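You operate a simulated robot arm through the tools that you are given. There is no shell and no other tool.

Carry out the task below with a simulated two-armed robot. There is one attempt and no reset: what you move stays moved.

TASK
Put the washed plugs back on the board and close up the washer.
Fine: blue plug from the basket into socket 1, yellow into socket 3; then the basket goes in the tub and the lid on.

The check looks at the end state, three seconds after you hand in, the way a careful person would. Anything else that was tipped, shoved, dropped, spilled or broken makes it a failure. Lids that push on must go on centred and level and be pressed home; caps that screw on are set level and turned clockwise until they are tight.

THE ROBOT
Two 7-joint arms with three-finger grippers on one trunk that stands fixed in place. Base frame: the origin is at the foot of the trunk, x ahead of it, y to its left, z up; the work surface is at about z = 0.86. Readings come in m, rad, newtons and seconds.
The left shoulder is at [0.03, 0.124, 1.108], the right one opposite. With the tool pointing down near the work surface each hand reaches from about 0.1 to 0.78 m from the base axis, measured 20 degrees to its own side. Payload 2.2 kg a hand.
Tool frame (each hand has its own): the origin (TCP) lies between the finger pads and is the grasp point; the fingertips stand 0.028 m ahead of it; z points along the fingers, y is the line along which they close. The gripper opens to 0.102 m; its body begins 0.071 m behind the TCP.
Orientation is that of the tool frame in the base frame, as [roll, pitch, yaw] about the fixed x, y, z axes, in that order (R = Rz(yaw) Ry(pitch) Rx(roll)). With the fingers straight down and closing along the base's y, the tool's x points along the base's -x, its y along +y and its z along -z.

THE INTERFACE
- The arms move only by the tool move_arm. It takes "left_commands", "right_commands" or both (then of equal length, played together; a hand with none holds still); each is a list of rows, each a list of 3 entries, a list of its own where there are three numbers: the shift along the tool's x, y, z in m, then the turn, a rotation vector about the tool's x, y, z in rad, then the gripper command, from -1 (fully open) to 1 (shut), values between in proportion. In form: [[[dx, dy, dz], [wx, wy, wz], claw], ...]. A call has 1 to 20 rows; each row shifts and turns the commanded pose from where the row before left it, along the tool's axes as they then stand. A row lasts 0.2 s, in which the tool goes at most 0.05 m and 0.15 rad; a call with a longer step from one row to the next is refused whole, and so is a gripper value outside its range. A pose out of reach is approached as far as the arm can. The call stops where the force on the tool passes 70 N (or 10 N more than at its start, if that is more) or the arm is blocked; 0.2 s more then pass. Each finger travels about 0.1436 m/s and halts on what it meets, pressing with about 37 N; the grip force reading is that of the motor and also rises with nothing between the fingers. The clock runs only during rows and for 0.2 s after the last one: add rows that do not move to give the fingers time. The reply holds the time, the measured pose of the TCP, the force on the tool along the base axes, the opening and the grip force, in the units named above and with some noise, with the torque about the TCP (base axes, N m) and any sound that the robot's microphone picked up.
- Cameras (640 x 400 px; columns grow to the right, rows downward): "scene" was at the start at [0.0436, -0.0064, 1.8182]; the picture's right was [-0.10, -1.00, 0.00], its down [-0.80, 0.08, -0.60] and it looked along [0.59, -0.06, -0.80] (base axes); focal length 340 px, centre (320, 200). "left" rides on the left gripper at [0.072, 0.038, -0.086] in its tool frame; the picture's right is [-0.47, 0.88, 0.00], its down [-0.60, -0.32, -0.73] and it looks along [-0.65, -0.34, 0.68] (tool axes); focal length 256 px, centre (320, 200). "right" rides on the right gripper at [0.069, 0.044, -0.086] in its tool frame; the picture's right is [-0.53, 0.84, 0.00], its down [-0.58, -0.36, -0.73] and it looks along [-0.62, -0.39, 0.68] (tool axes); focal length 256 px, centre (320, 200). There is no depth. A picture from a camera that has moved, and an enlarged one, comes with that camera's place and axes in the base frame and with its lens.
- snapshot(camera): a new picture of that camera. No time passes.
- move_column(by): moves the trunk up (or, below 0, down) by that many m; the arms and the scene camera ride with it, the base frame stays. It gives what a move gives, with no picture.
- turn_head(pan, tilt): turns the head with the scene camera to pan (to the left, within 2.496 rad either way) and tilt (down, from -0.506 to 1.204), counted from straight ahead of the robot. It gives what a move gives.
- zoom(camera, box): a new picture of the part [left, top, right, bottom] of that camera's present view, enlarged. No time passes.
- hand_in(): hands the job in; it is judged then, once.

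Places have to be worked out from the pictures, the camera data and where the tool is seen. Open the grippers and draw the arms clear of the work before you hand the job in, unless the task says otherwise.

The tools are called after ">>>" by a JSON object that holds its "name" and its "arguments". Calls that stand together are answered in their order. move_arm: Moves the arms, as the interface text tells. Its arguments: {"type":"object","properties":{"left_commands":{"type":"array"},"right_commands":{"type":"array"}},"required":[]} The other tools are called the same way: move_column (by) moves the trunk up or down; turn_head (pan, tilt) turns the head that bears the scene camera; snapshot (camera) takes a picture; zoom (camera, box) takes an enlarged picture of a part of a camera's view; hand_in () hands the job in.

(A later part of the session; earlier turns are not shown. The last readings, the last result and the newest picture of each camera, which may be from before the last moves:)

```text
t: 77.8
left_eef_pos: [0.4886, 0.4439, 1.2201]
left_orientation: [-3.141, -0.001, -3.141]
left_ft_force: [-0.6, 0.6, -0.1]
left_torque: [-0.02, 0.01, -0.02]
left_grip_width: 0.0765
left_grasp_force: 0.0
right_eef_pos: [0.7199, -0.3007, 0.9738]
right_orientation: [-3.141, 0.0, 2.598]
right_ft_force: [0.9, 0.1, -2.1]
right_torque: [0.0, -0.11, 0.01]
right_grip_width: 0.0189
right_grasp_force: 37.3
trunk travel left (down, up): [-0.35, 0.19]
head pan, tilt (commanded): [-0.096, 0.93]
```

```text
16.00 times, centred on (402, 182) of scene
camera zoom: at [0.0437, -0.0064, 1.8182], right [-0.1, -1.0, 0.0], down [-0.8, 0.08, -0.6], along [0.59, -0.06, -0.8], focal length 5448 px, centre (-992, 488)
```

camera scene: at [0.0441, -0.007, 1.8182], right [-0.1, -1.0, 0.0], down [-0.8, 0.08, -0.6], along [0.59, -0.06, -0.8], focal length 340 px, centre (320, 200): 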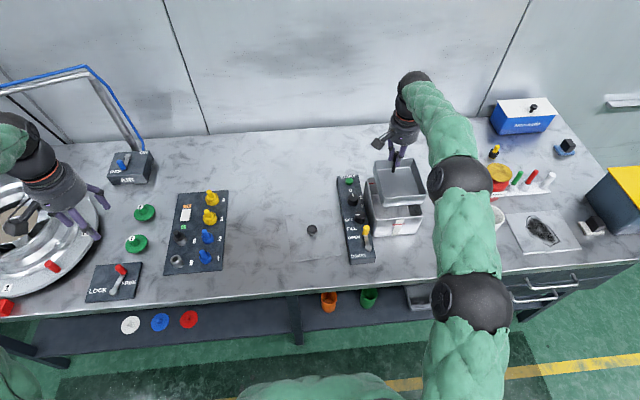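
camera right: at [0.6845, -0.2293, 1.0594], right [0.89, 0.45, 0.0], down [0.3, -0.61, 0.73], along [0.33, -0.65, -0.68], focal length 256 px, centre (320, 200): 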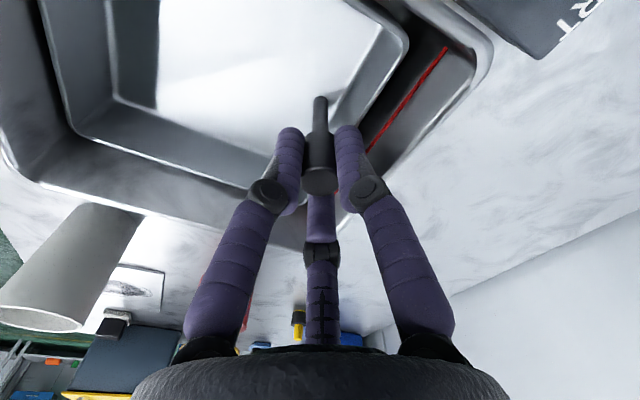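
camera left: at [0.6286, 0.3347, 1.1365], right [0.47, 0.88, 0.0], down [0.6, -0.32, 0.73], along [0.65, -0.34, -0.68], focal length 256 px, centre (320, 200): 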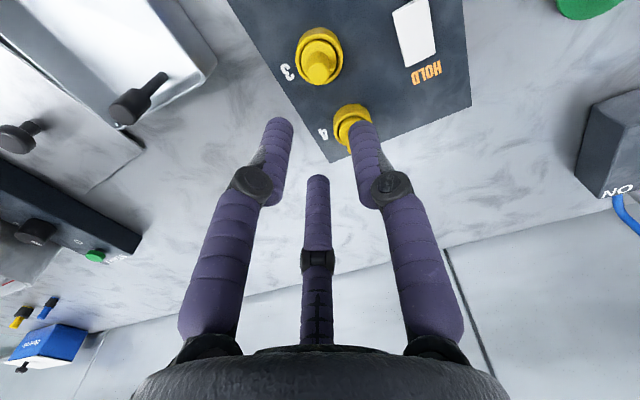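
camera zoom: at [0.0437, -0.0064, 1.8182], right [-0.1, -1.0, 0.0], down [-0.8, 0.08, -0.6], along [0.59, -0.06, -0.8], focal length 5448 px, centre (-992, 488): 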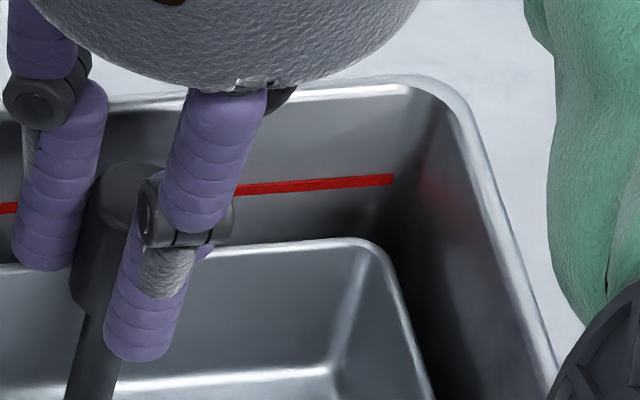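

Still free, no contact. I lower another 20 mm.

>>> {"name": "move_arm", "arguments": {"right_commands": [[[0, 0, 0.004], [0, 0, 0], 1], [[0, 0, 0.004], [0, 0, 0], 1], [[0, 0, 0.004], [0, 0, 0], 1], [[0, 0, 0.004], [0, 0, 0], 1], [[0, 0, 0.003], [0, 0, 0], 1], [[0, 0, 0], [0, 0, 0], 1]]}}

>>> {"name": "snapshot", "arguments": {"camera": "right"}}

>>> {"name": "zoom", "arguments": {"camera": "scene", "box": [375, 165, 435, 226]}}

```text
t: 79.2
left_eef_pos: [0.4882, 0.4451, 1.22]
left_orientation: [3.141, 0.001, 3.141]
left_ft_force: [-0.3, 0.5, -0.3]
left_torque: [0.02, 0.0, 0.01]
left_grip_width: 0.0765
left_grasp_force: 0.1
right_eef_pos: [0.7214, -0.3022, 0.9582]
right_orientation: [3.14, 0.0, 2.596]
right_ft_force: [0.8, 0.4, 5.3]
right_torque: [0.03, 0.77, -0.03]
right_grip_width: 0.0189
right_grasp_force: 37.4
trunk travel left (down, up): [-0.35, 0.19]
head pan, tilt (commanded): [-0.096, 0.93]
```

```text
taken
camera right: at [0.6851, -0.2295, 1.0424], right [0.9, 0.45, 0.0], down [0.3, -0.61, 0.73], along [0.33, -0.65, -0.68], focal length 256 px, centre (320, 200)
```

right: 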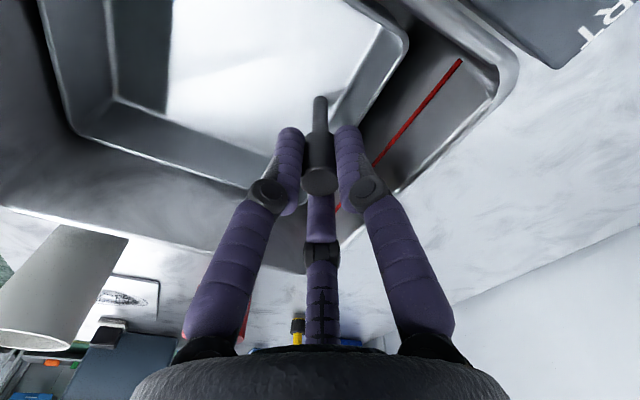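

```text
6.56 times, centred on (405, 196) of scene
camera zoom: at [0.0433, -0.006, 1.8183], right [-0.1, -1.0, 0.0], down [-0.8, 0.08, -0.6], along [0.59, -0.06, -0.8], focal length 2233 px, centre (-237, 230)
```

zoom: 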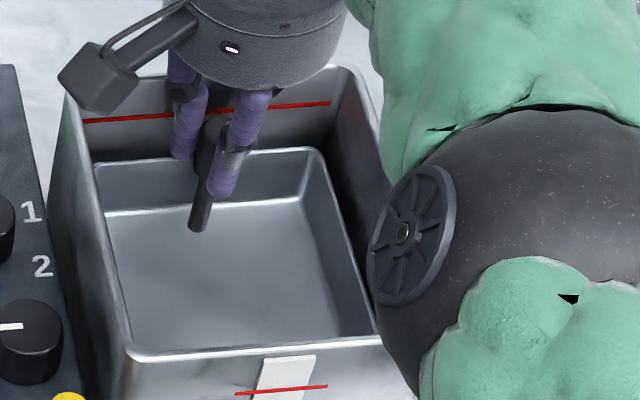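

The near edge of the basket has touched the tub floor (5 N, torque matches the near edge), so the floor is at about z 0.873. I lower 1–2 mm more to bring the far side down too.

>>> {"name": "move_arm", "arguments": {"right_commands": [[[0, 0, 0.001], [0, 0, 0], 1], [[0, 0, 0], [0, 0, 0], 1]]}}

```text
t: 79.8
left_eef_pos: [0.4897, 0.4461, 1.2201]
left_orientation: [3.141, 0.0, 3.14]
left_ft_force: [-0.6, 0.4, -0.5]
left_torque: [0.02, -0.02, 0.03]
left_grip_width: 0.0765
left_grasp_force: 0.0
right_eef_pos: [0.722, -0.3023, 0.9567]
right_orientation: [3.14, 0.003, 2.597]
right_ft_force: [2.3, 1.2, 8.9]
right_torque: [0.02, 0.07, 0.04]
right_grip_width: 0.0187
right_grasp_force: 36.7
trunk travel left (down, up): [-0.35, 0.19]
head pan, tilt (commanded): [-0.096, 0.93]
```

Now the load is spread evenly (torque back near zero): the basket is flat on the tub floor. I open the fingers just a few millimetres and rise straight up.

>>> {"name": "move_arm", "arguments": {"right_commands": [[[0, 0, -0.001], [0, 0, 0], 0.8], [[0, 0, 0], [0, 0, 0], 0.6], [[0, 0, 0], [0, 0, 0], 0.5], [[0, 0, 0], [0, 0, 0], 0.5], [[0, 0, -0.01], [0, 0, 0], 0.5], [[0, 0, -0.015], [0, 0, 0], 0.5], [[0, 0, -0.03], [0, 0, 0], 0.5], [[0, 0, -0.04], [0, 0, 0], 0.5], [[0, 0, 0], [0, 0, 0], 0.5]]}}

>>> {"name": "snapshot", "arguments": {"camera": "right"}}

>>> {"name": "zoom", "arguments": {"camera": "scene", "box": [345, 150, 445, 245]}}

```text
t: 81.8
left_eef_pos: [0.4893, 0.4447, 1.2193]
left_orientation: [3.141, -0.002, 3.142]
left_ft_force: [0.4, 0.3, 0.5]
left_torque: [-0.02, 0.02, 0.01]
left_grip_width: 0.0765
left_grasp_force: 0.1
right_eef_pos: [0.7246, -0.3028, 1.051]
right_orientation: [-3.141, -0.001, 2.598]
right_ft_force: [0.8, 1.1, -0.7]
right_torque: [0.01, 0.02, -0.01]
right_grip_width: 0.0253
right_grasp_force: 0.1
trunk travel left (down, up): [-0.35, 0.19]
head pan, tilt (commanded): [-0.096, 0.93]
```

```text
taken
camera right: at [0.6875, -0.2296, 1.136], right [0.89, 0.45, 0.0], down [0.31, -0.61, 0.73], along [0.33, -0.65, -0.68], focal length 256 px, centre (320, 200)
```

right: 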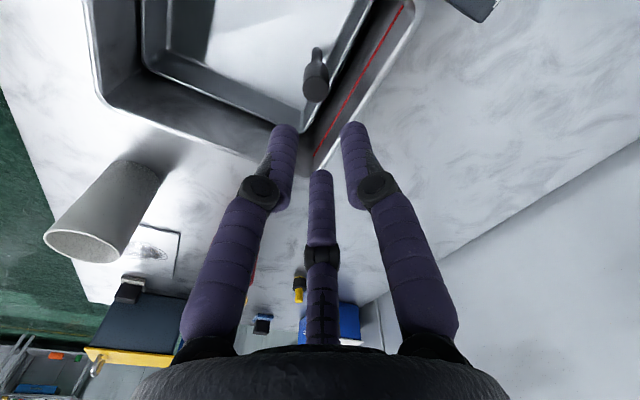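

```text
4.21 times, centred on (395, 198) of scene
camera zoom: at [0.0444, -0.0066, 1.8182], right [-0.1, -1.0, 0.0], down [-0.8, 0.08, -0.6], along [0.59, -0.06, -0.8], focal length 1434 px, centre (4, 210)
```

zoom: 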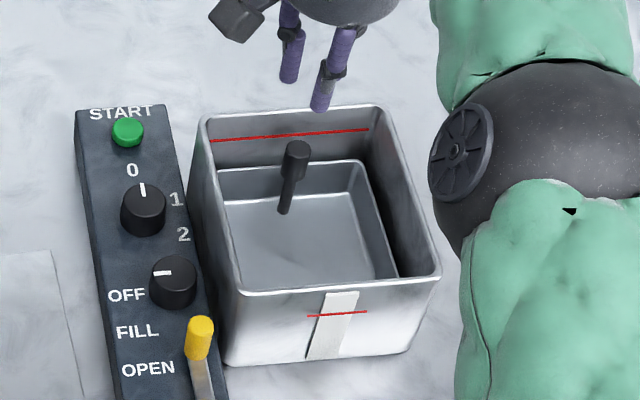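

The basket sits flat and centred in the tub and the tub hasn't moved; the handle top (≈0.958) stays below the rim. Next I raise the right hand and go over the lid's knob, turning the hand back square.

>>> {"name": "move_arm", "arguments": {"right_commands": [[[0, 0, -0.04], [0, 0, 0], 0], [[0, 0, -0.04], [0, 0, 0], 0], [[0.03317, 0.02453, 0], [0, 0, 0], 0], [[0.03317, 0.02453, 0], [0, 0, 0], 0], [[0.03317, 0.02453, 0], [0, 0, 0], 0], [[0.03317, 0.02453, 0], [0, 0, 0], 0], [[0.03317, 0.02453, 0], [0, 0, 0], 0], [[0.03317, 0.02453, 0], [0, 0, 0], 0], [[0.03317, 0.02453, 0], [0, 0, 0], 0], [[0, 0, 0], [0, 0, -0.1359], 0], [[0, 0, 0], [0, 0, -0.1359], 0], [[0, 0, 0], [0, 0, -0.1359], 0], [[0, 0, 0], [0, 0, -0.1359], 0], [[0, 0, 0], [0, 0, 0], 0]]}}

>>> {"name": "snapshot", "arguments": {"camera": "right"}}

>>> {"name": "zoom", "arguments": {"camera": "right", "box": [210, 0, 410, 125]}}

>>> {"name": "snapshot", "arguments": {"camera": "scene"}}

```text
t: 84.8
left_eef_pos: [0.4885, 0.4446, 1.2191]
left_orientation: [-3.14, 0.001, -3.142]
left_ft_force: [0.2, 0.2, 0.9]
left_torque: [0.01, 0.04, 0.0]
left_grip_width: 0.0764
left_grasp_force: 0.0
right_eef_pos: [0.612, -0.0347, 1.1327]
right_orientation: [3.14, 0.0, 3.14]
right_ft_force: [-1.2, 0.0, -0.4]
right_torque: [-0.01, 0.0, -0.01]
right_grip_width: 0.0507
right_grasp_force: 0.0
trunk travel left (down, up): [-0.35, 0.19]
head pan, tilt (commanded): [-0.096, 0.93]
```

```text
taken
camera right: at [0.5431, 0.0081, 1.2168], right [0.53, 0.85, 0.0], down [0.58, -0.36, 0.73], along [0.62, -0.39, -0.68], focal length 256 px, centre (320, 200)
```

right: 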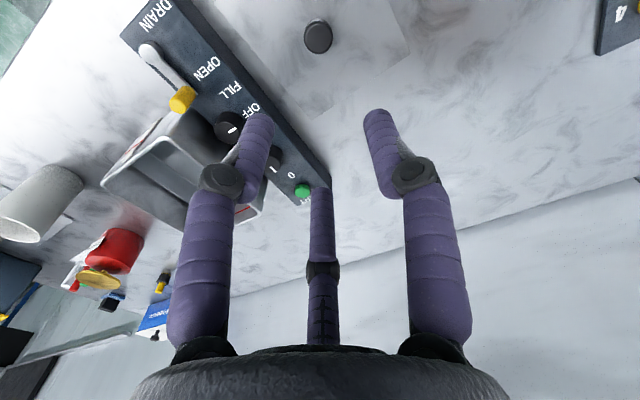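

```text
3.20 times, centred on (310, 62) of right
camera zoom: at [0.5431, 0.0081, 1.2168], right [0.53, 0.85, 0.0], down [0.58, -0.36, 0.73], along [0.62, -0.39, -0.68], focal length 819 px, centre (352, 640)
```

zoom: 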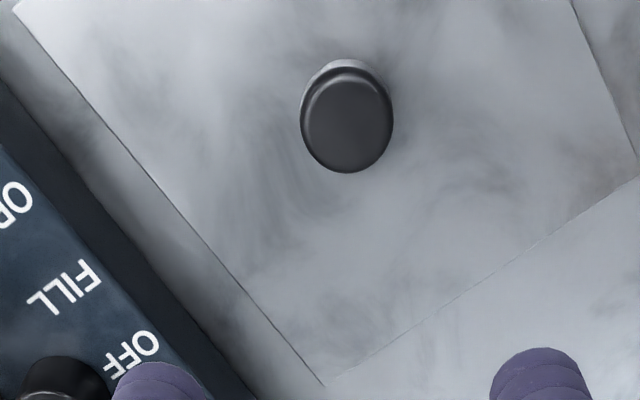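

```text
taken
camera scene: at [0.0437, -0.0062, 1.8182], right [-0.1, -1.0, 0.0], down [-0.8, 0.08, -0.6], along [0.59, -0.06, -0.8], focal length 340 px, centre (320, 200)
```

scene: 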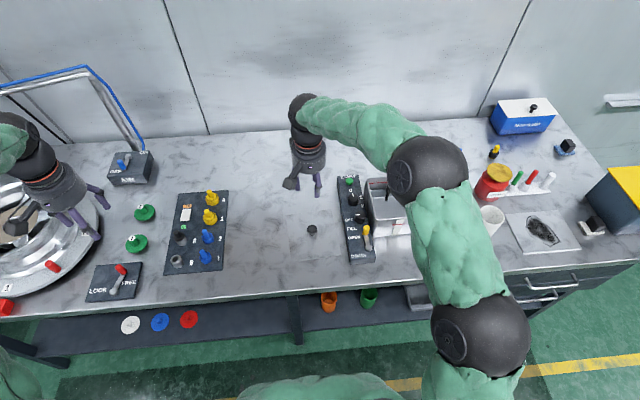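

The lid's knob is near (0.6125, −0.037), top z≈0.902, and the lid is turned about +0.07 rad relative to the tub. I descend to z≈1.0 over it for a closer look.

>>> {"name": "move_arm", "arguments": {"right_commands": [[[-0.0006, -0.0023, 0.03], [0, 0, 0], 0], [[0, 0, 0.04], [0, 0, 0], 0], [[0, 0, 0.04], [0, 0, 0], 0], [[0, 0, 0.025], [0, 0, 0], 0], [[0, 0, 0], [0, 0, 0], 0], [[0, 0, 0], [0, 0, 0], 0]]}}

>>> {"name": "snapshot", "arguments": {"camera": "right"}}

>>> {"name": "zoom", "arguments": {"camera": "right", "box": [240, 30, 400, 130]}}

>>> {"name": "zoom", "arguments": {"camera": "scene", "box": [280, 190, 350, 270]}}

```text
t: 86.2
left_eef_pos: [0.4881, 0.445, 1.219]
left_orientation: [3.142, -0.001, -3.141]
left_ft_force: [0.6, 0.5, -0.9]
left_torque: [0.0, -0.01, -0.03]
left_grip_width: 0.0767
left_grasp_force: 0.1
right_eef_pos: [0.6126, -0.0374, 0.9968]
right_orientation: [3.141, -0.001, 3.141]
right_ft_force: [-0.4, -0.2, -0.2]
right_torque: [0.02, 0.0, 0.0]
right_grip_width: 0.0508
right_grasp_force: 0.1
trunk travel left (down, up): [-0.35, 0.19]
head pan, tilt (commanded): [-0.096, 0.93]
```

```text
taken
camera right: at [0.5436, 0.0058, 1.081], right [0.53, 0.84, 0.0], down [0.58, -0.36, 0.73], along [0.62, -0.39, -0.68], focal length 256 px, centre (320, 200)
```

right: 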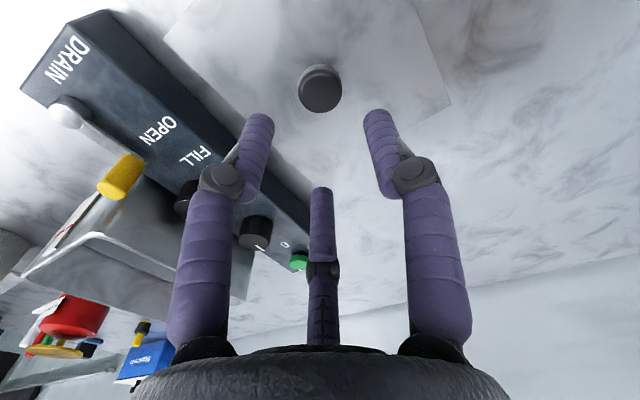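

```text
4.00 times, centred on (320, 80) of right
camera zoom: at [0.5436, 0.0058, 1.081], right [0.53, 0.84, 0.0], down [0.58, -0.36, 0.73], along [0.62, -0.39, -0.68], focal length 1024 px, centre (320, 680)
```

zoom: 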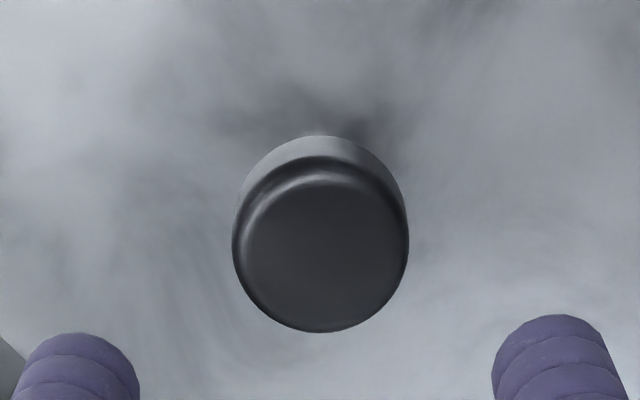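

```text
5.00 times, centred on (315, 230) of scene
camera zoom: at [0.044, -0.0062, 1.8182], right [-0.1, -1.0, 0.0], down [-0.8, 0.08, -0.6], along [0.59, -0.06, -0.8], focal length 1703 px, centre (345, 50)
```

zoom: 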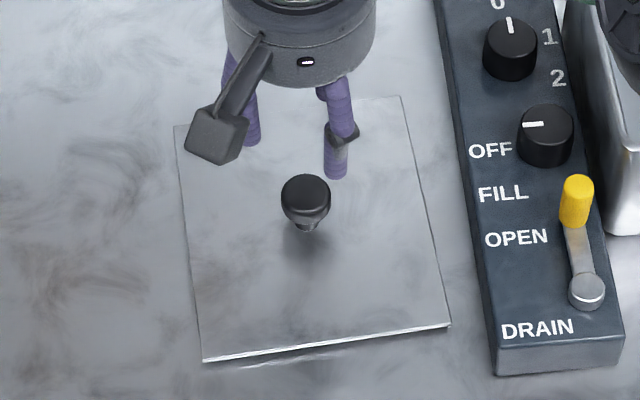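

Knob is centred under the hand, about 29 mm wide, and the plate's top is near z 0.871. I descend so the fingertips stop about 5 mm above the plate and close on the knob.

>>> {"name": "move_arm", "arguments": {"right_commands": [[[0, 0, 0.025], [0, 0, 0], 0], [[0, 0, 0.025], [0, 0, 0], 0], [[0, 0, 0.022], [0, 0, 0], 0], [[0, 0, 0.012], [0, 0, 0], 0], [[0, 0, 0.008], [0, 0, 0], 0], [[0, 0, 0], [0, 0, 0], 0], [[0, 0, 0], [0, 0, 0], 0]]}}

>>> {"name": "snapshot", "arguments": {"camera": "right"}}

>>> {"name": "zoom", "arguments": {"camera": "scene", "box": [280, 190, 350, 270]}}

```text
t: 87.8
left_eef_pos: [0.4881, 0.4459, 1.2192]
left_orientation: [3.141, 0.0, 3.141]
left_ft_force: [0.5, -0.3, -0.1]
left_torque: [-0.01, -0.02, -0.02]
left_grip_width: 0.0765
left_grasp_force: 0.0
right_eef_pos: [0.6121, -0.0382, 0.9045]
right_orientation: [-3.141, 0.0, -3.142]
right_ft_force: [-0.4, -0.6, -0.6]
right_torque: [0.0, 0.01, -0.04]
right_grip_width: 0.0511
right_grasp_force: 0.1
trunk travel left (down, up): [-0.35, 0.19]
head pan, tilt (commanded): [-0.096, 0.93]
```

```text
taken
camera right: at [0.5426, 0.0054, 0.9899], right [0.53, 0.84, 0.0], down [0.58, -0.36, 0.73], along [0.62, -0.39, -0.68], focal length 256 px, centre (320, 200)
```

right: 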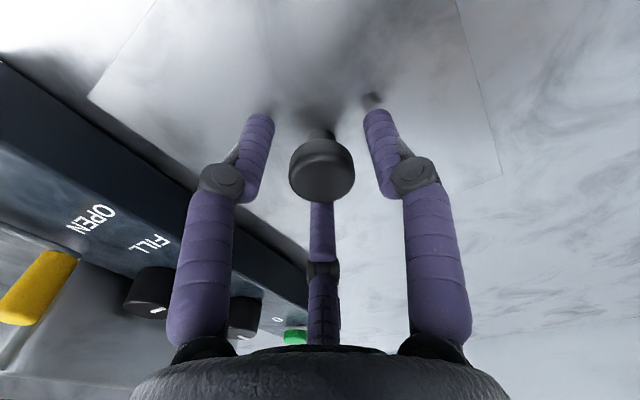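

```text
5.00 times, centred on (315, 230) of scene
camera zoom: at [0.0437, -0.0062, 1.8182], right [-0.1, -1.0, 0.0], down [-0.8, 0.08, -0.6], along [0.59, -0.06, -0.8], focal length 1703 px, centre (345, 50)
```

zoom: 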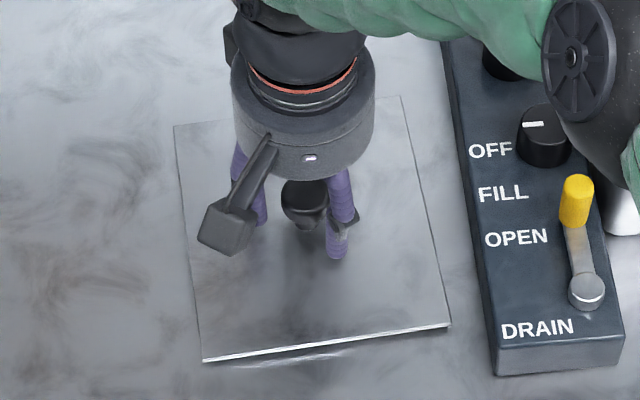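

The knob is centred between the fingers. I close on it.

>>> {"name": "move_arm", "arguments": {"right_commands": [[[0, 0, 0], [0, 0, 0], 0.3], [[0, 0, 0], [0, 0, 0], 0.6], [[0, 0, 0], [0, 0, 0], 1], [[0, 0, 0], [0, 0, 0], 1], [[0, 0, 0], [0, 0, 0], 1]]}}

>>> {"name": "snapshot", "arguments": {"camera": "right"}}

```text
t: 89.0
left_eef_pos: [0.4877, 0.4437, 1.2187]
left_orientation: [3.14, -0.001, 3.141]
left_ft_force: [-0.5, -0.7, -0.5]
left_torque: [0.02, 0.01, 0.01]
left_grip_width: 0.0764
left_grasp_force: 0.0
right_eef_pos: [0.6114, -0.0378, 0.9048]
right_orientation: [3.14, 0.001, -3.141]
right_ft_force: [0.2, 1.2, 0.9]
right_torque: [0.02, -0.02, 0.01]
right_grip_width: 0.0301
right_grasp_force: 37.0
trunk travel left (down, up): [-0.35, 0.19]
head pan, tilt (commanded): [-0.096, 0.93]
```

```text
taken
camera right: at [0.5427, 0.0055, 0.9901], right [0.53, 0.84, 0.0], down [0.58, -0.36, 0.73], along [0.62, -0.39, -0.68], focal length 256 px, centre (320, 200)
```

right: 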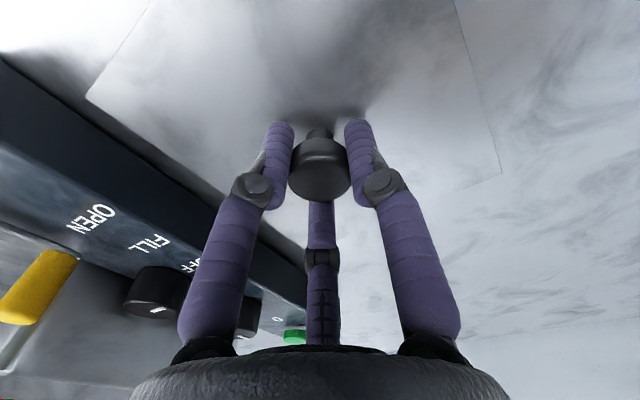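

Gripped at 30 mm. I lift slowly and check that the lid comes up level.

>>> {"name": "move_arm", "arguments": {"right_commands": [[[0, 0, -0.005], [0, 0, 0], 1], [[0, 0, -0.01], [0, 0, 0], 1], [[0, 0, -0.015], [0, 0, 0], 1], [[0, 0, -0.02], [0, 0, 0], 1], [[0, 0, 0], [0, 0, 0], 1]]}}

>>> {"name": "snapshot", "arguments": {"camera": "right"}}

>>> {"name": "zoom", "arguments": {"camera": "scene", "box": [280, 170, 350, 270]}}

```text
t: 90.2
left_eef_pos: [0.4881, 0.444, 1.2193]
left_orientation: [3.14, 0.0, 3.141]
left_ft_force: [-0.3, -1.1, 0.8]
left_torque: [0.0, 0.0, 0.01]
left_grip_width: 0.0763
left_grasp_force: 0.1
right_eef_pos: [0.6131, -0.0377, 0.9559]
right_orientation: [3.14, -0.001, -3.14]
right_ft_force: [-0.1, -0.7, -2.3]
right_torque: [0.02, -0.01, 0.0]
right_grip_width: 0.0304
right_grasp_force: 36.8
trunk travel left (down, up): [-0.35, 0.19]
head pan, tilt (commanded): [-0.096, 0.93]
```

```text
taken
camera right: at [0.5439, 0.0051, 1.0401], right [0.53, 0.85, 0.0], down [0.58, -0.36, 0.73], along [0.62, -0.39, -0.68], focal length 256 px, centre (320, 200)
```

right: 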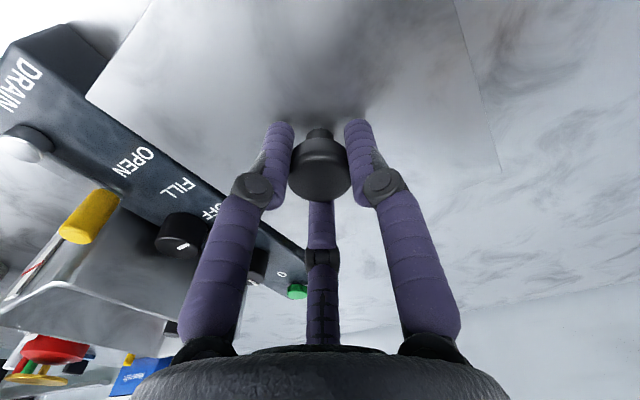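

```text
4.00 times, centred on (315, 220) of scene
camera zoom: at [0.0444, -0.0063, 1.8182], right [-0.1, -1.0, 0.0], down [-0.8, 0.08, -0.6], along [0.59, -0.06, -0.8], focal length 1362 px, centre (340, 120)
```

zoom: 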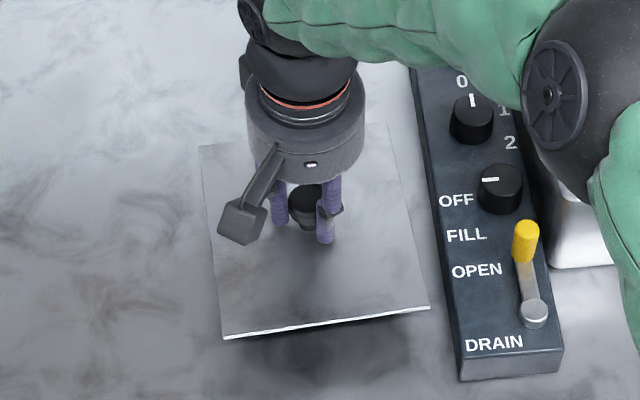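

The lid hangs level from the knob, which is at its centre. I raise it, carry it over the tub centre (0.670, −0.3005), and turn it 0.07 rad to square with the tub.

>>> {"name": "move_arm", "arguments": {"right_commands": [[[0, 0, -0.035], [0, 0, 0], 1], [[0, 0, -0.035], [0, 0, 0], 1], [[0, 0, -0.035], [0, 0, 0], 1], [[-0.00824, -0.03756, 0], [0, 0, 0], 1], [[-0.00824, -0.03756, 0], [0, 0, 0], 1], [[-0.00824, -0.03756, 0], [0, 0, 0], 1], [[-0.00824, -0.03756, 0], [0, 0, 0], 1], [[-0.00824, -0.03756, 0], [0, 0, 0], 1], [[-0.00824, -0.03756, 0], [0, 0, 0], 1], [[-0.00824, -0.03756, 0], [0, 0, 0], 1], [[0, 0, 0], [0, 0, 0.07], 1], [[0, 0, 0], [0, 0, 0], 1], [[0, 0, 0], [0, 0, 0], 1]]}}

>>> {"name": "snapshot", "arguments": {"camera": "right"}}

>>> {"name": "zoom", "arguments": {"camera": "scene", "box": [345, 150, 445, 245]}}

>>> {"name": "snapshot", "arguments": {"camera": "scene"}}

```text
t: 93.0
left_eef_pos: [0.4897, 0.4437, 1.2192]
left_orientation: [3.142, 0.002, 3.14]
left_ft_force: [-0.7, 0.1, -0.2]
left_torque: [-0.02, 0.0, 0.0]
left_grip_width: 0.0767
left_grasp_force: 0.0
right_eef_pos: [0.6691, -0.3013, 1.0596]
right_orientation: [3.141, -0.001, 3.07]
right_ft_force: [-0.6, 0.0, -2.8]
right_torque: [0.01, -0.02, -0.01]
right_grip_width: 0.0302
right_grasp_force: 36.4
trunk travel left (down, up): [-0.35, 0.19]
head pan, tilt (commanded): [-0.096, 0.93]
```

```text
taken
camera right: at [0.6031, -0.2537, 1.1437], right [0.59, 0.81, 0.0], down [0.55, -0.4, 0.73], along [0.59, -0.43, -0.68], focal length 256 px, centre (320, 200)
```

right: 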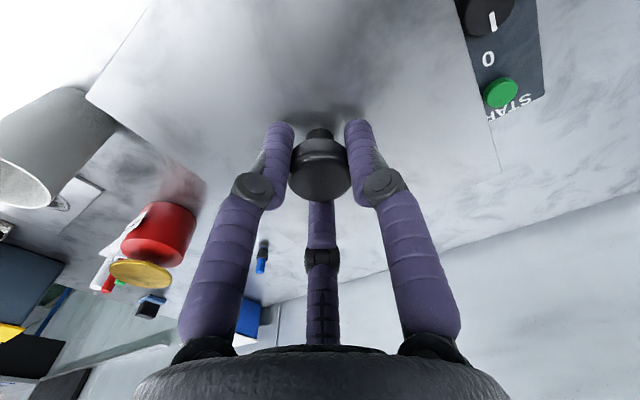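

```text
4.21 times, centred on (395, 198) of scene
camera zoom: at [0.044, -0.0062, 1.8182], right [-0.1, -1.0, 0.0], down [-0.8, 0.08, -0.6], along [0.59, -0.06, -0.8], focal length 1434 px, centre (4, 210)
```

zoom: 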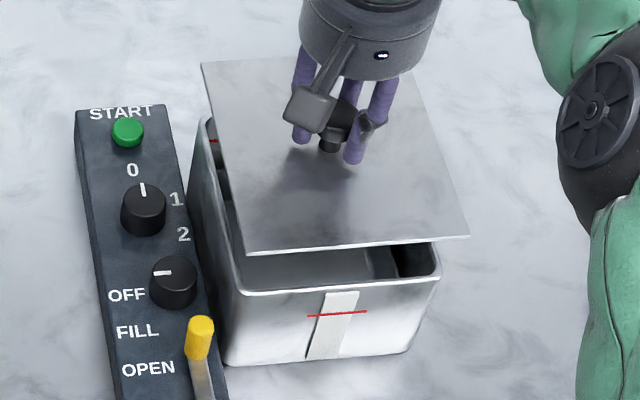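

```text
taken
camera scene: at [0.044, -0.0062, 1.8182], right [-0.1, -1.0, 0.0], down [-0.8, 0.08, -0.6], along [0.59, -0.06, -0.8], focal length 340 px, centre (320, 200)
```

scene: 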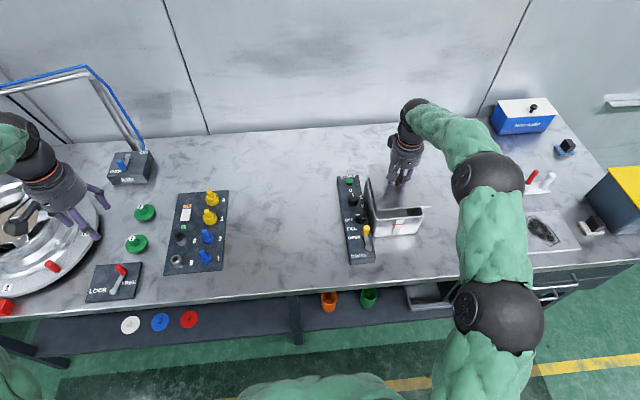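

The lid is square over the tub and about 3 mm short of centre in x. I shift it and lower until its underside is about 7 mm above the rim for a direct comparison.

>>> {"name": "move_arm", "arguments": {"right_commands": [[[-0.0031, -0.0014, 0], [0, 0, 0], 1], [[0, 0, 0.015], [0, 0, 0], 1], [[0, 0, 0.015], [0, 0, 0], 1], [[0, 0, 0.0136], [0, 0, 0], 1], [[0, 0, 0], [0, 0, 0], 1], [[0, 0, 0], [0, 0, 0], 1]]}}

>>> {"name": "zoom", "arguments": {"camera": "scene", "box": [355, 155, 435, 245]}}

>>> {"name": "zoom", "arguments": {"camera": "scene", "box": [360, 200, 440, 240]}}

>>> {"name": "snapshot", "arguments": {"camera": "right"}}

```text
t: 94.4
left_eef_pos: [0.4887, 0.4455, 1.2188]
left_orientation: [-3.141, 0.0, -3.141]
left_ft_force: [0.2, 0.0, 0.4]
left_torque: [0.02, 0.01, -0.01]
left_grip_width: 0.0763
left_grasp_force: 0.0
right_eef_pos: [0.6718, -0.3025, 1.0154]
right_orientation: [-3.141, 0.0, 3.071]
right_ft_force: [0.6, 0.1, -2.9]
right_torque: [0.03, 0.0, -0.05]
right_grip_width: 0.0303
right_grasp_force: 36.7
trunk travel left (down, up): [-0.35, 0.19]
head pan, tilt (commanded): [-0.096, 0.93]
```

```text
4.44 times, centred on (395, 200) of scene
camera zoom: at [0.0442, -0.0065, 1.8182], right [-0.1, -1.0, 0.0], down [-0.8, 0.08, -0.6], along [0.59, -0.06, -0.8], focal length 1513 px, centre (-13, 200)
```

zoom: 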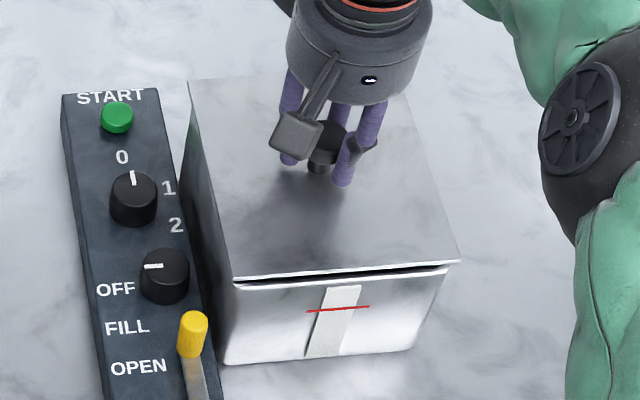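

```text
8.00 times, centred on (400, 220) of scene
camera zoom: at [0.0442, -0.0065, 1.8182], right [-0.1, -1.0, 0.0], down [-0.8, 0.08, -0.6], along [0.59, -0.06, -0.8], focal length 2724 px, centre (-320, 40)
```

zoom: 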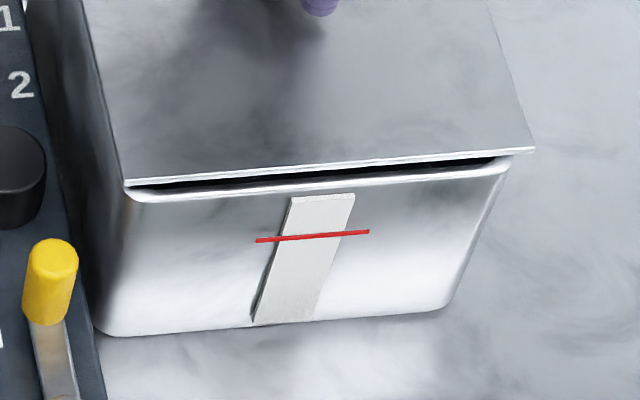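

```text
taken
camera right: at [0.6066, -0.2542, 1.1005], right [0.59, 0.81, 0.0], down [0.55, -0.4, 0.73], along [0.59, -0.43, -0.68], focal length 256 px, centre (320, 200)
```

right: 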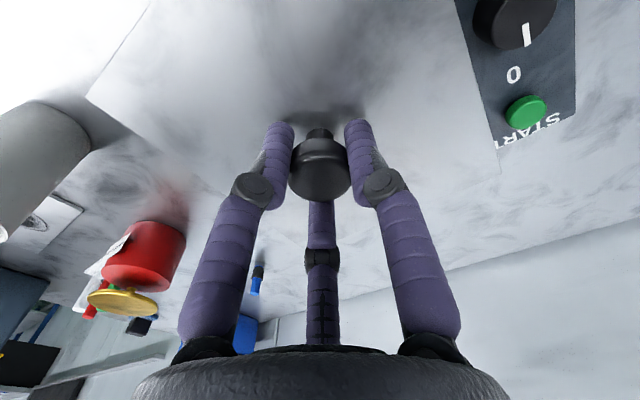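

Lid and tub agree within about 1 mm now. I zoom on the near corners to verify overhangs and squareness.

>>> {"name": "zoom", "arguments": {"camera": "scene", "box": [365, 205, 405, 230]}}

>>> {"name": "zoom", "arguments": {"camera": "scene", "box": [395, 205, 435, 230]}}

>>> {"name": "zoom", "arguments": {"camera": "scene", "box": [355, 168, 395, 193]}}

```text
16.00 times, centred on (385, 218) of scene
camera zoom: at [0.0442, -0.0065, 1.8182], right [-0.1, -1.0, 0.0], down [-0.8, 0.08, -0.6], along [0.59, -0.06, -0.8], focal length 5448 px, centre (-720, -80)
```

zoom: 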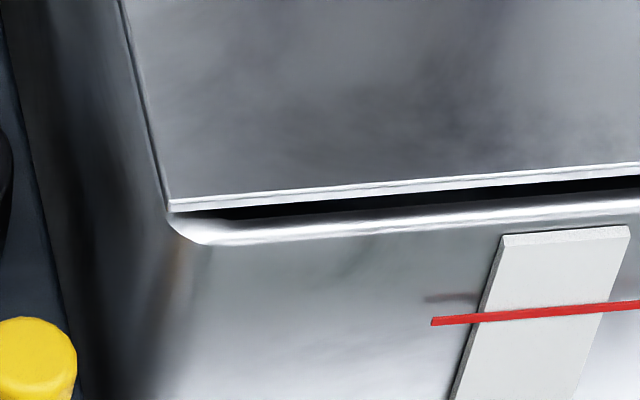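

```text
16.00 times, centred on (415, 218) of scene
camera zoom: at [0.0442, -0.0065, 1.8182], right [-0.1, -1.0, 0.0], down [-0.8, 0.08, -0.6], along [0.59, -0.06, -0.8], focal length 5448 px, centre (-1200, -80)
```

zoom: 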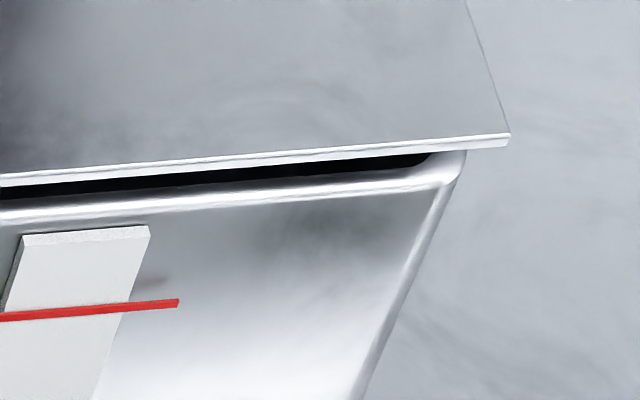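

```text
16.00 times, centred on (375, 180) of scene
camera zoom: at [0.0442, -0.0065, 1.8182], right [-0.1, -1.0, 0.0], down [-0.8, 0.08, -0.6], along [0.59, -0.06, -0.8], focal length 5448 px, centre (-560, 512)
```

zoom: 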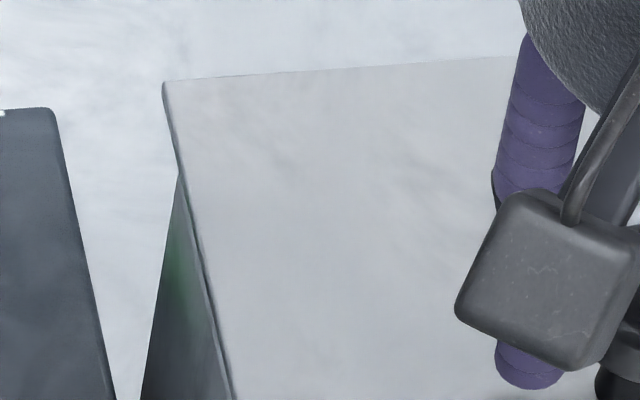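

The lid is parallel to the tub, but the scene view leaves 2–3 mm doubt about centring. I bring the free left hand over the now-empty lid spot to look at lid and tub from the left side with its camera.

>>> {"name": "move_arm", "arguments": {"left_commands": [[[0.002, -0.0465, 0.005], [0, 0, 0], -1], [[0.002, -0.0465, 0.005], [0, 0, 0], -1], [[0.002, -0.0465, 0.005], [0, 0, 0], -1], [[0.002, -0.0465, 0.005], [0, 0, 0], -1], [[0.002, -0.0465, 0.005], [0, 0, 0], -1], [[0.002, -0.0465, 0.005], [0, 0, 0], -1], [[0.002, -0.0465, 0.005], [0, 0, 0], -1], [[0.002, -0.0465, 0.005], [0, 0, 0], -1], [[0.002, -0.0465, 0.005], [0, 0, 0], -1], [[0.002, -0.0465, 0.005], [0, 0, 0], -1], [[0, 0, 0.035], [0, 0, 0], -1], [[0, 0, 0.035], [0, 0, 0], -1], [[0, 0, 0.035], [0, 0, 0], -1], [[0, 0, 0.035], [0, 0, 0], -1], [[0, 0, 0], [0, 0, 0], -1]]}}

>>> {"name": "snapshot", "arguments": {"camera": "left"}}

>>> {"name": "snapshot", "arguments": {"camera": "scene"}}

```text
t: 97.6
left_eef_pos: [0.4671, -0.0196, 1.0284]
left_orientation: [3.141, 0.001, 3.141]
left_ft_force: [0.3, 0.3, -0.4]
left_torque: [0.01, 0.01, 0.0]
left_grip_width: 0.1018
left_grasp_force: 0.0
right_eef_pos: [0.6717, -0.3021, 1.0155]
right_orientation: [3.141, 0.0, 3.072]
right_ft_force: [0.2, 0.4, -3.2]
right_torque: [-0.01, 0.0, 0.0]
right_grip_width: 0.03
right_grasp_force: 37.6
trunk travel left (down, up): [-0.35, 0.19]
head pan, tilt (commanded): [-0.096, 0.93]
```

```text
taken
camera left: at [0.3968, 0.0179, 1.1168], right [0.47, 0.88, 0.0], down [0.6, -0.32, 0.73], along [0.65, -0.34, -0.68], focal length 256 px, centre (320, 200)
```

left: 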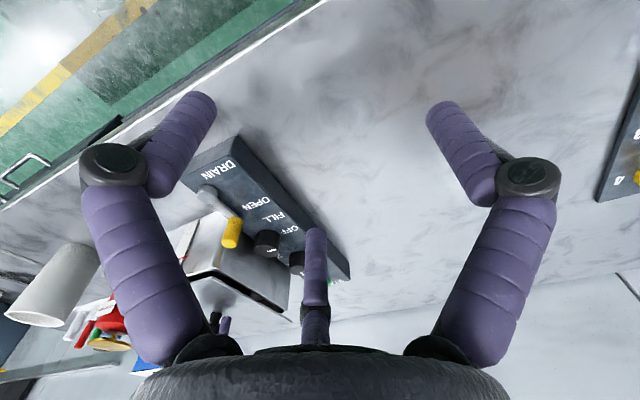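

```text
taken
camera scene: at [0.0433, -0.0064, 1.8183], right [-0.1, -1.0, 0.0], down [-0.8, 0.08, -0.6], along [0.59, -0.06, -0.8], focal length 340 px, centre (320, 200)
```

scene: 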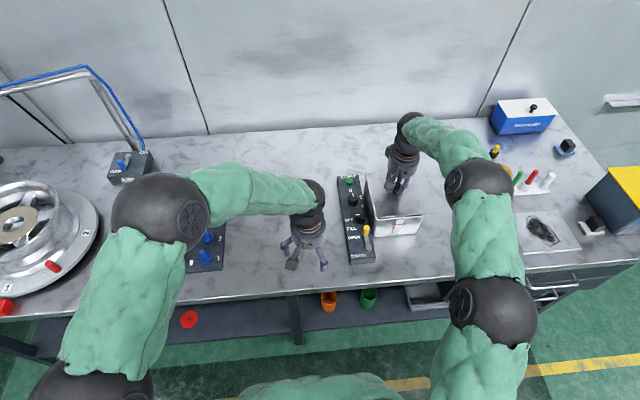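

I can see the lid and tub between the fingers. I enlarge that part.

>>> {"name": "zoom", "arguments": {"camera": "left", "box": [180, 220, 310, 330]}}

>>> {"name": "zoom", "arguments": {"camera": "left", "box": [180, 250, 250, 300]}}

>>> {"name": "zoom", "arguments": {"camera": "left", "box": [240, 280, 310, 330]}}

```text
3.64 times, centred on (245, 275) of left
camera zoom: at [0.3968, 0.0179, 1.1168], right [0.47, 0.88, 0.0], down [0.6, -0.32, 0.73], along [0.65, -0.34, -0.68], focal length 931 px, centre (593, -73)
```

zoom: 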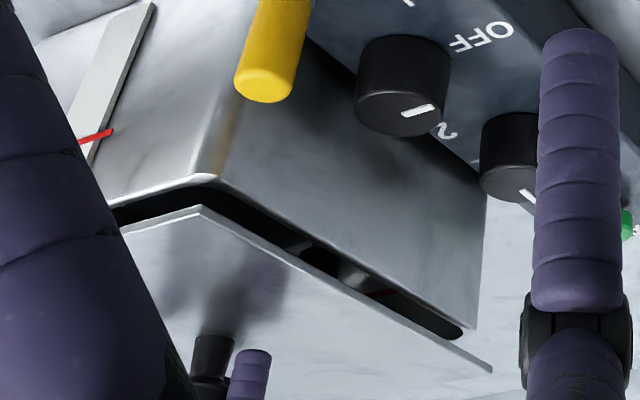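

```text
8.00 times, centred on (215, 275) of left
camera zoom: at [0.3968, 0.0179, 1.1168], right [0.47, 0.88, 0.0], down [0.6, -0.32, 0.73], along [0.65, -0.34, -0.68], focal length 2048 px, centre (1160, -400)
```

zoom: 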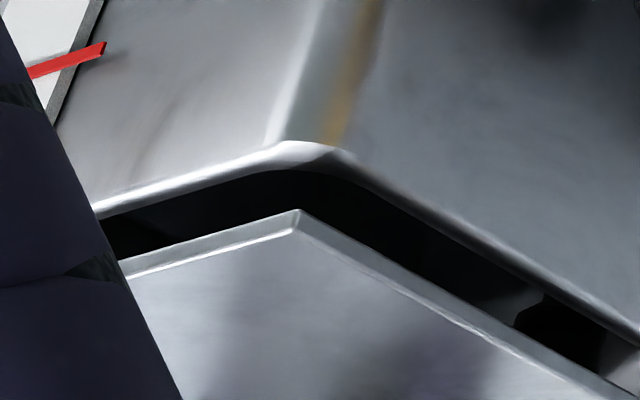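

```text
8.00 times, centred on (275, 305) of left
camera zoom: at [0.3968, 0.0179, 1.1168], right [0.47, 0.88, 0.0], down [0.6, -0.32, 0.73], along [0.65, -0.34, -0.68], focal length 2048 px, centre (680, -640)
```

zoom: 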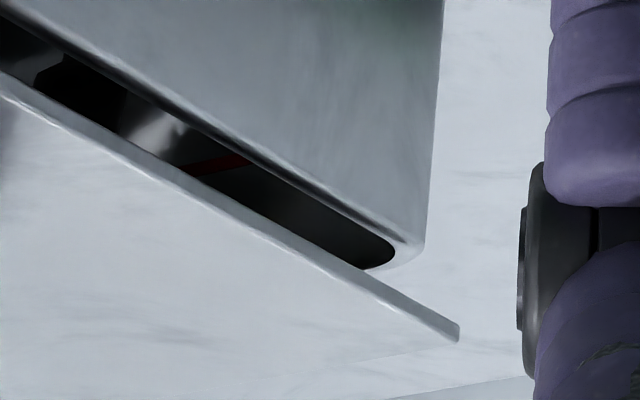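

The side view shows lid and tub clearly. I zoom further into the slot to see whether the lid has a lip underneath and where it sits relative to the rim.

>>> {"name": "zoom", "arguments": {"camera": "left", "box": [200, 265, 230, 285]}}

>>> {"name": "zoom", "arguments": {"camera": "left", "box": [225, 278, 265, 304]}}

>>> {"name": "zoom", "arguments": {"camera": "left", "box": [260, 295, 300, 325]}}

```text
16.00 times, centred on (215, 275) of left
camera zoom: at [0.3968, 0.0179, 1.1168], right [0.47, 0.88, 0.0], down [0.6, -0.32, 0.73], along [0.65, -0.34, -0.68], focal length 4096 px, centre (2000, -1000)
```

zoom: 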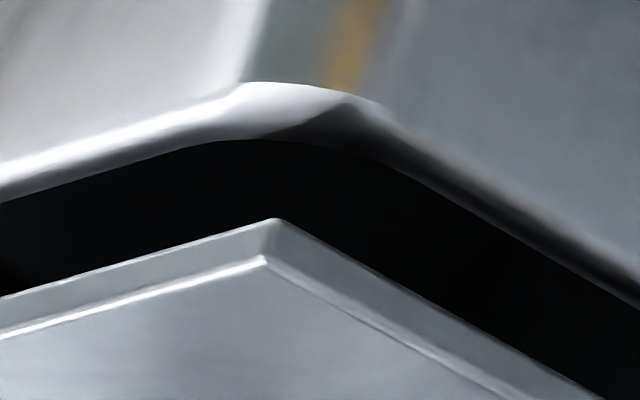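

```text
15.38 times, centred on (245, 291) of left
camera zoom: at [0.3968, 0.0179, 1.1168], right [0.47, 0.88, 0.0], down [0.6, -0.32, 0.73], along [0.65, -0.34, -0.68], focal length 3938 px, centre (1474, -1200)
```

zoom: 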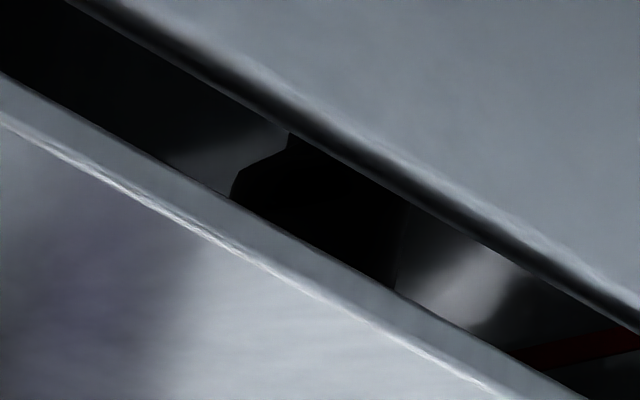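

```text
13.33 times, centred on (280, 310) of left
camera zoom: at [0.3968, 0.0179, 1.1168], right [0.47, 0.88, 0.0], down [0.6, -0.32, 0.73], along [0.65, -0.34, -0.68], focal length 3413 px, centre (853, -1267)
```

zoom: 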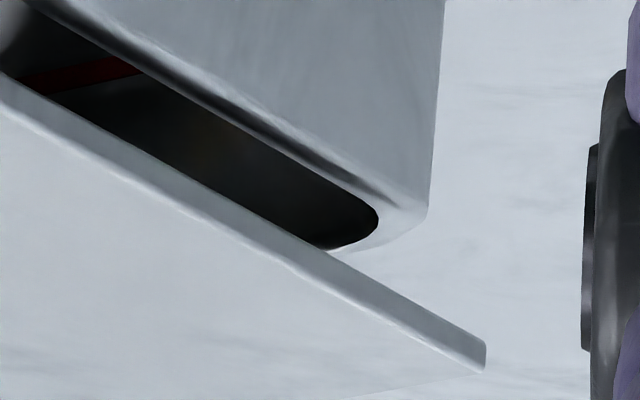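

Grazing views leave the tub's exact centre uncertain by a few millimetres. Rather than guess, I lift the lid and move it aside to the right so I can measure the open tub precisely from both cameras.

>>> {"name": "move_arm", "arguments": {"right_commands": [[[0, 0, -0.025], [0, 0, 0], 1], [[0, 0, -0.03], [0, 0, 0], 1], [[0.018, -0.036, 0], [0, 0, 0], 1], [[0.018, -0.036, 0], [0, 0, 0], 1], [[0.018, -0.036, 0], [0, 0, 0], 1], [[0.018, -0.036, 0], [0, 0, 0], 1], [[0.018, -0.036, 0], [0, 0, 0], 1], [[0, 0, 0], [0, 0, 0], 1], [[0, 0, 0], [0, 0, 0], 1]]}}

>>> {"name": "snapshot", "arguments": {"camera": "scene"}}

>>> {"name": "zoom", "arguments": {"camera": "scene", "box": [355, 165, 435, 245]}}

>>> {"name": "zoom", "arguments": {"camera": "left", "box": [180, 220, 310, 330]}}

```text
t: 99.6
left_eef_pos: [0.4673, -0.0209, 1.0302]
left_orientation: [-3.141, 0.0, 3.14]
left_ft_force: [-1.0, 0.1, 0.0]
left_torque: [0.0, 0.0, 0.0]
left_grip_width: 0.1021
left_grasp_force: 0.0
right_eef_pos: [0.5684, -0.477, 1.0712]
right_orientation: [-3.141, 0.0, 3.071]
right_ft_force: [0.5, 0.1, -2.9]
right_torque: [-0.03, 0.0, 0.0]
right_grip_width: 0.0301
right_grasp_force: 37.0
trunk travel left (down, up): [-0.35, 0.19]
head pan, tilt (commanded): [-0.096, 0.93]
```

```text
taken
camera scene: at [0.0434, -0.0074, 1.8182], right [-0.1, -1.0, 0.0], down [-0.8, 0.08, -0.6], along [0.59, -0.06, -0.8], focal length 340 px, centre (320, 200)
```

scene: 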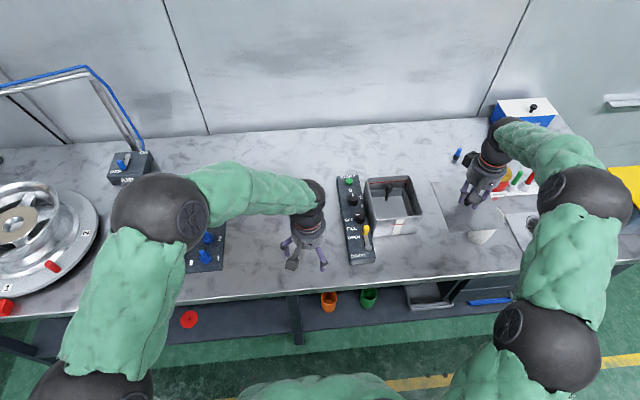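

```text
5.00 times, centred on (395, 205) of scene
camera zoom: at [0.0434, -0.0074, 1.8182], right [-0.1, -1.0, 0.0], down [-0.8, 0.08, -0.6], along [0.59, -0.06, -0.8], focal length 1703 px, centre (-55, 175)
```

zoom: 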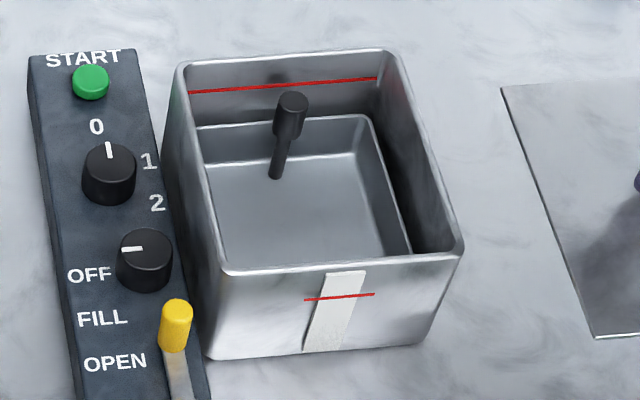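

```text
3.64 times, centred on (245, 275) of left
camera zoom: at [0.3968, 0.0172, 1.1171], right [0.47, 0.88, 0.0], down [0.6, -0.32, 0.73], along [0.65, -0.34, -0.68], focal length 931 px, centre (593, -73)
```

zoom: 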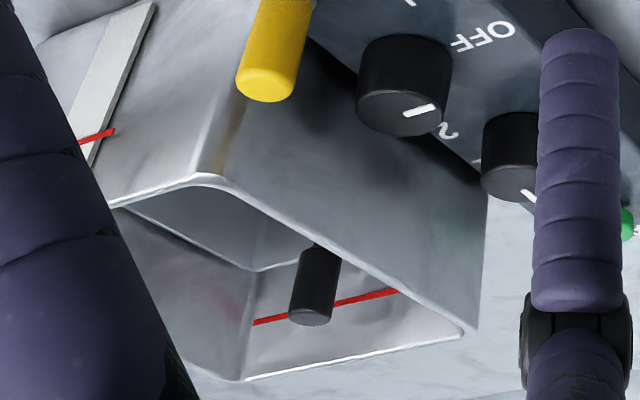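

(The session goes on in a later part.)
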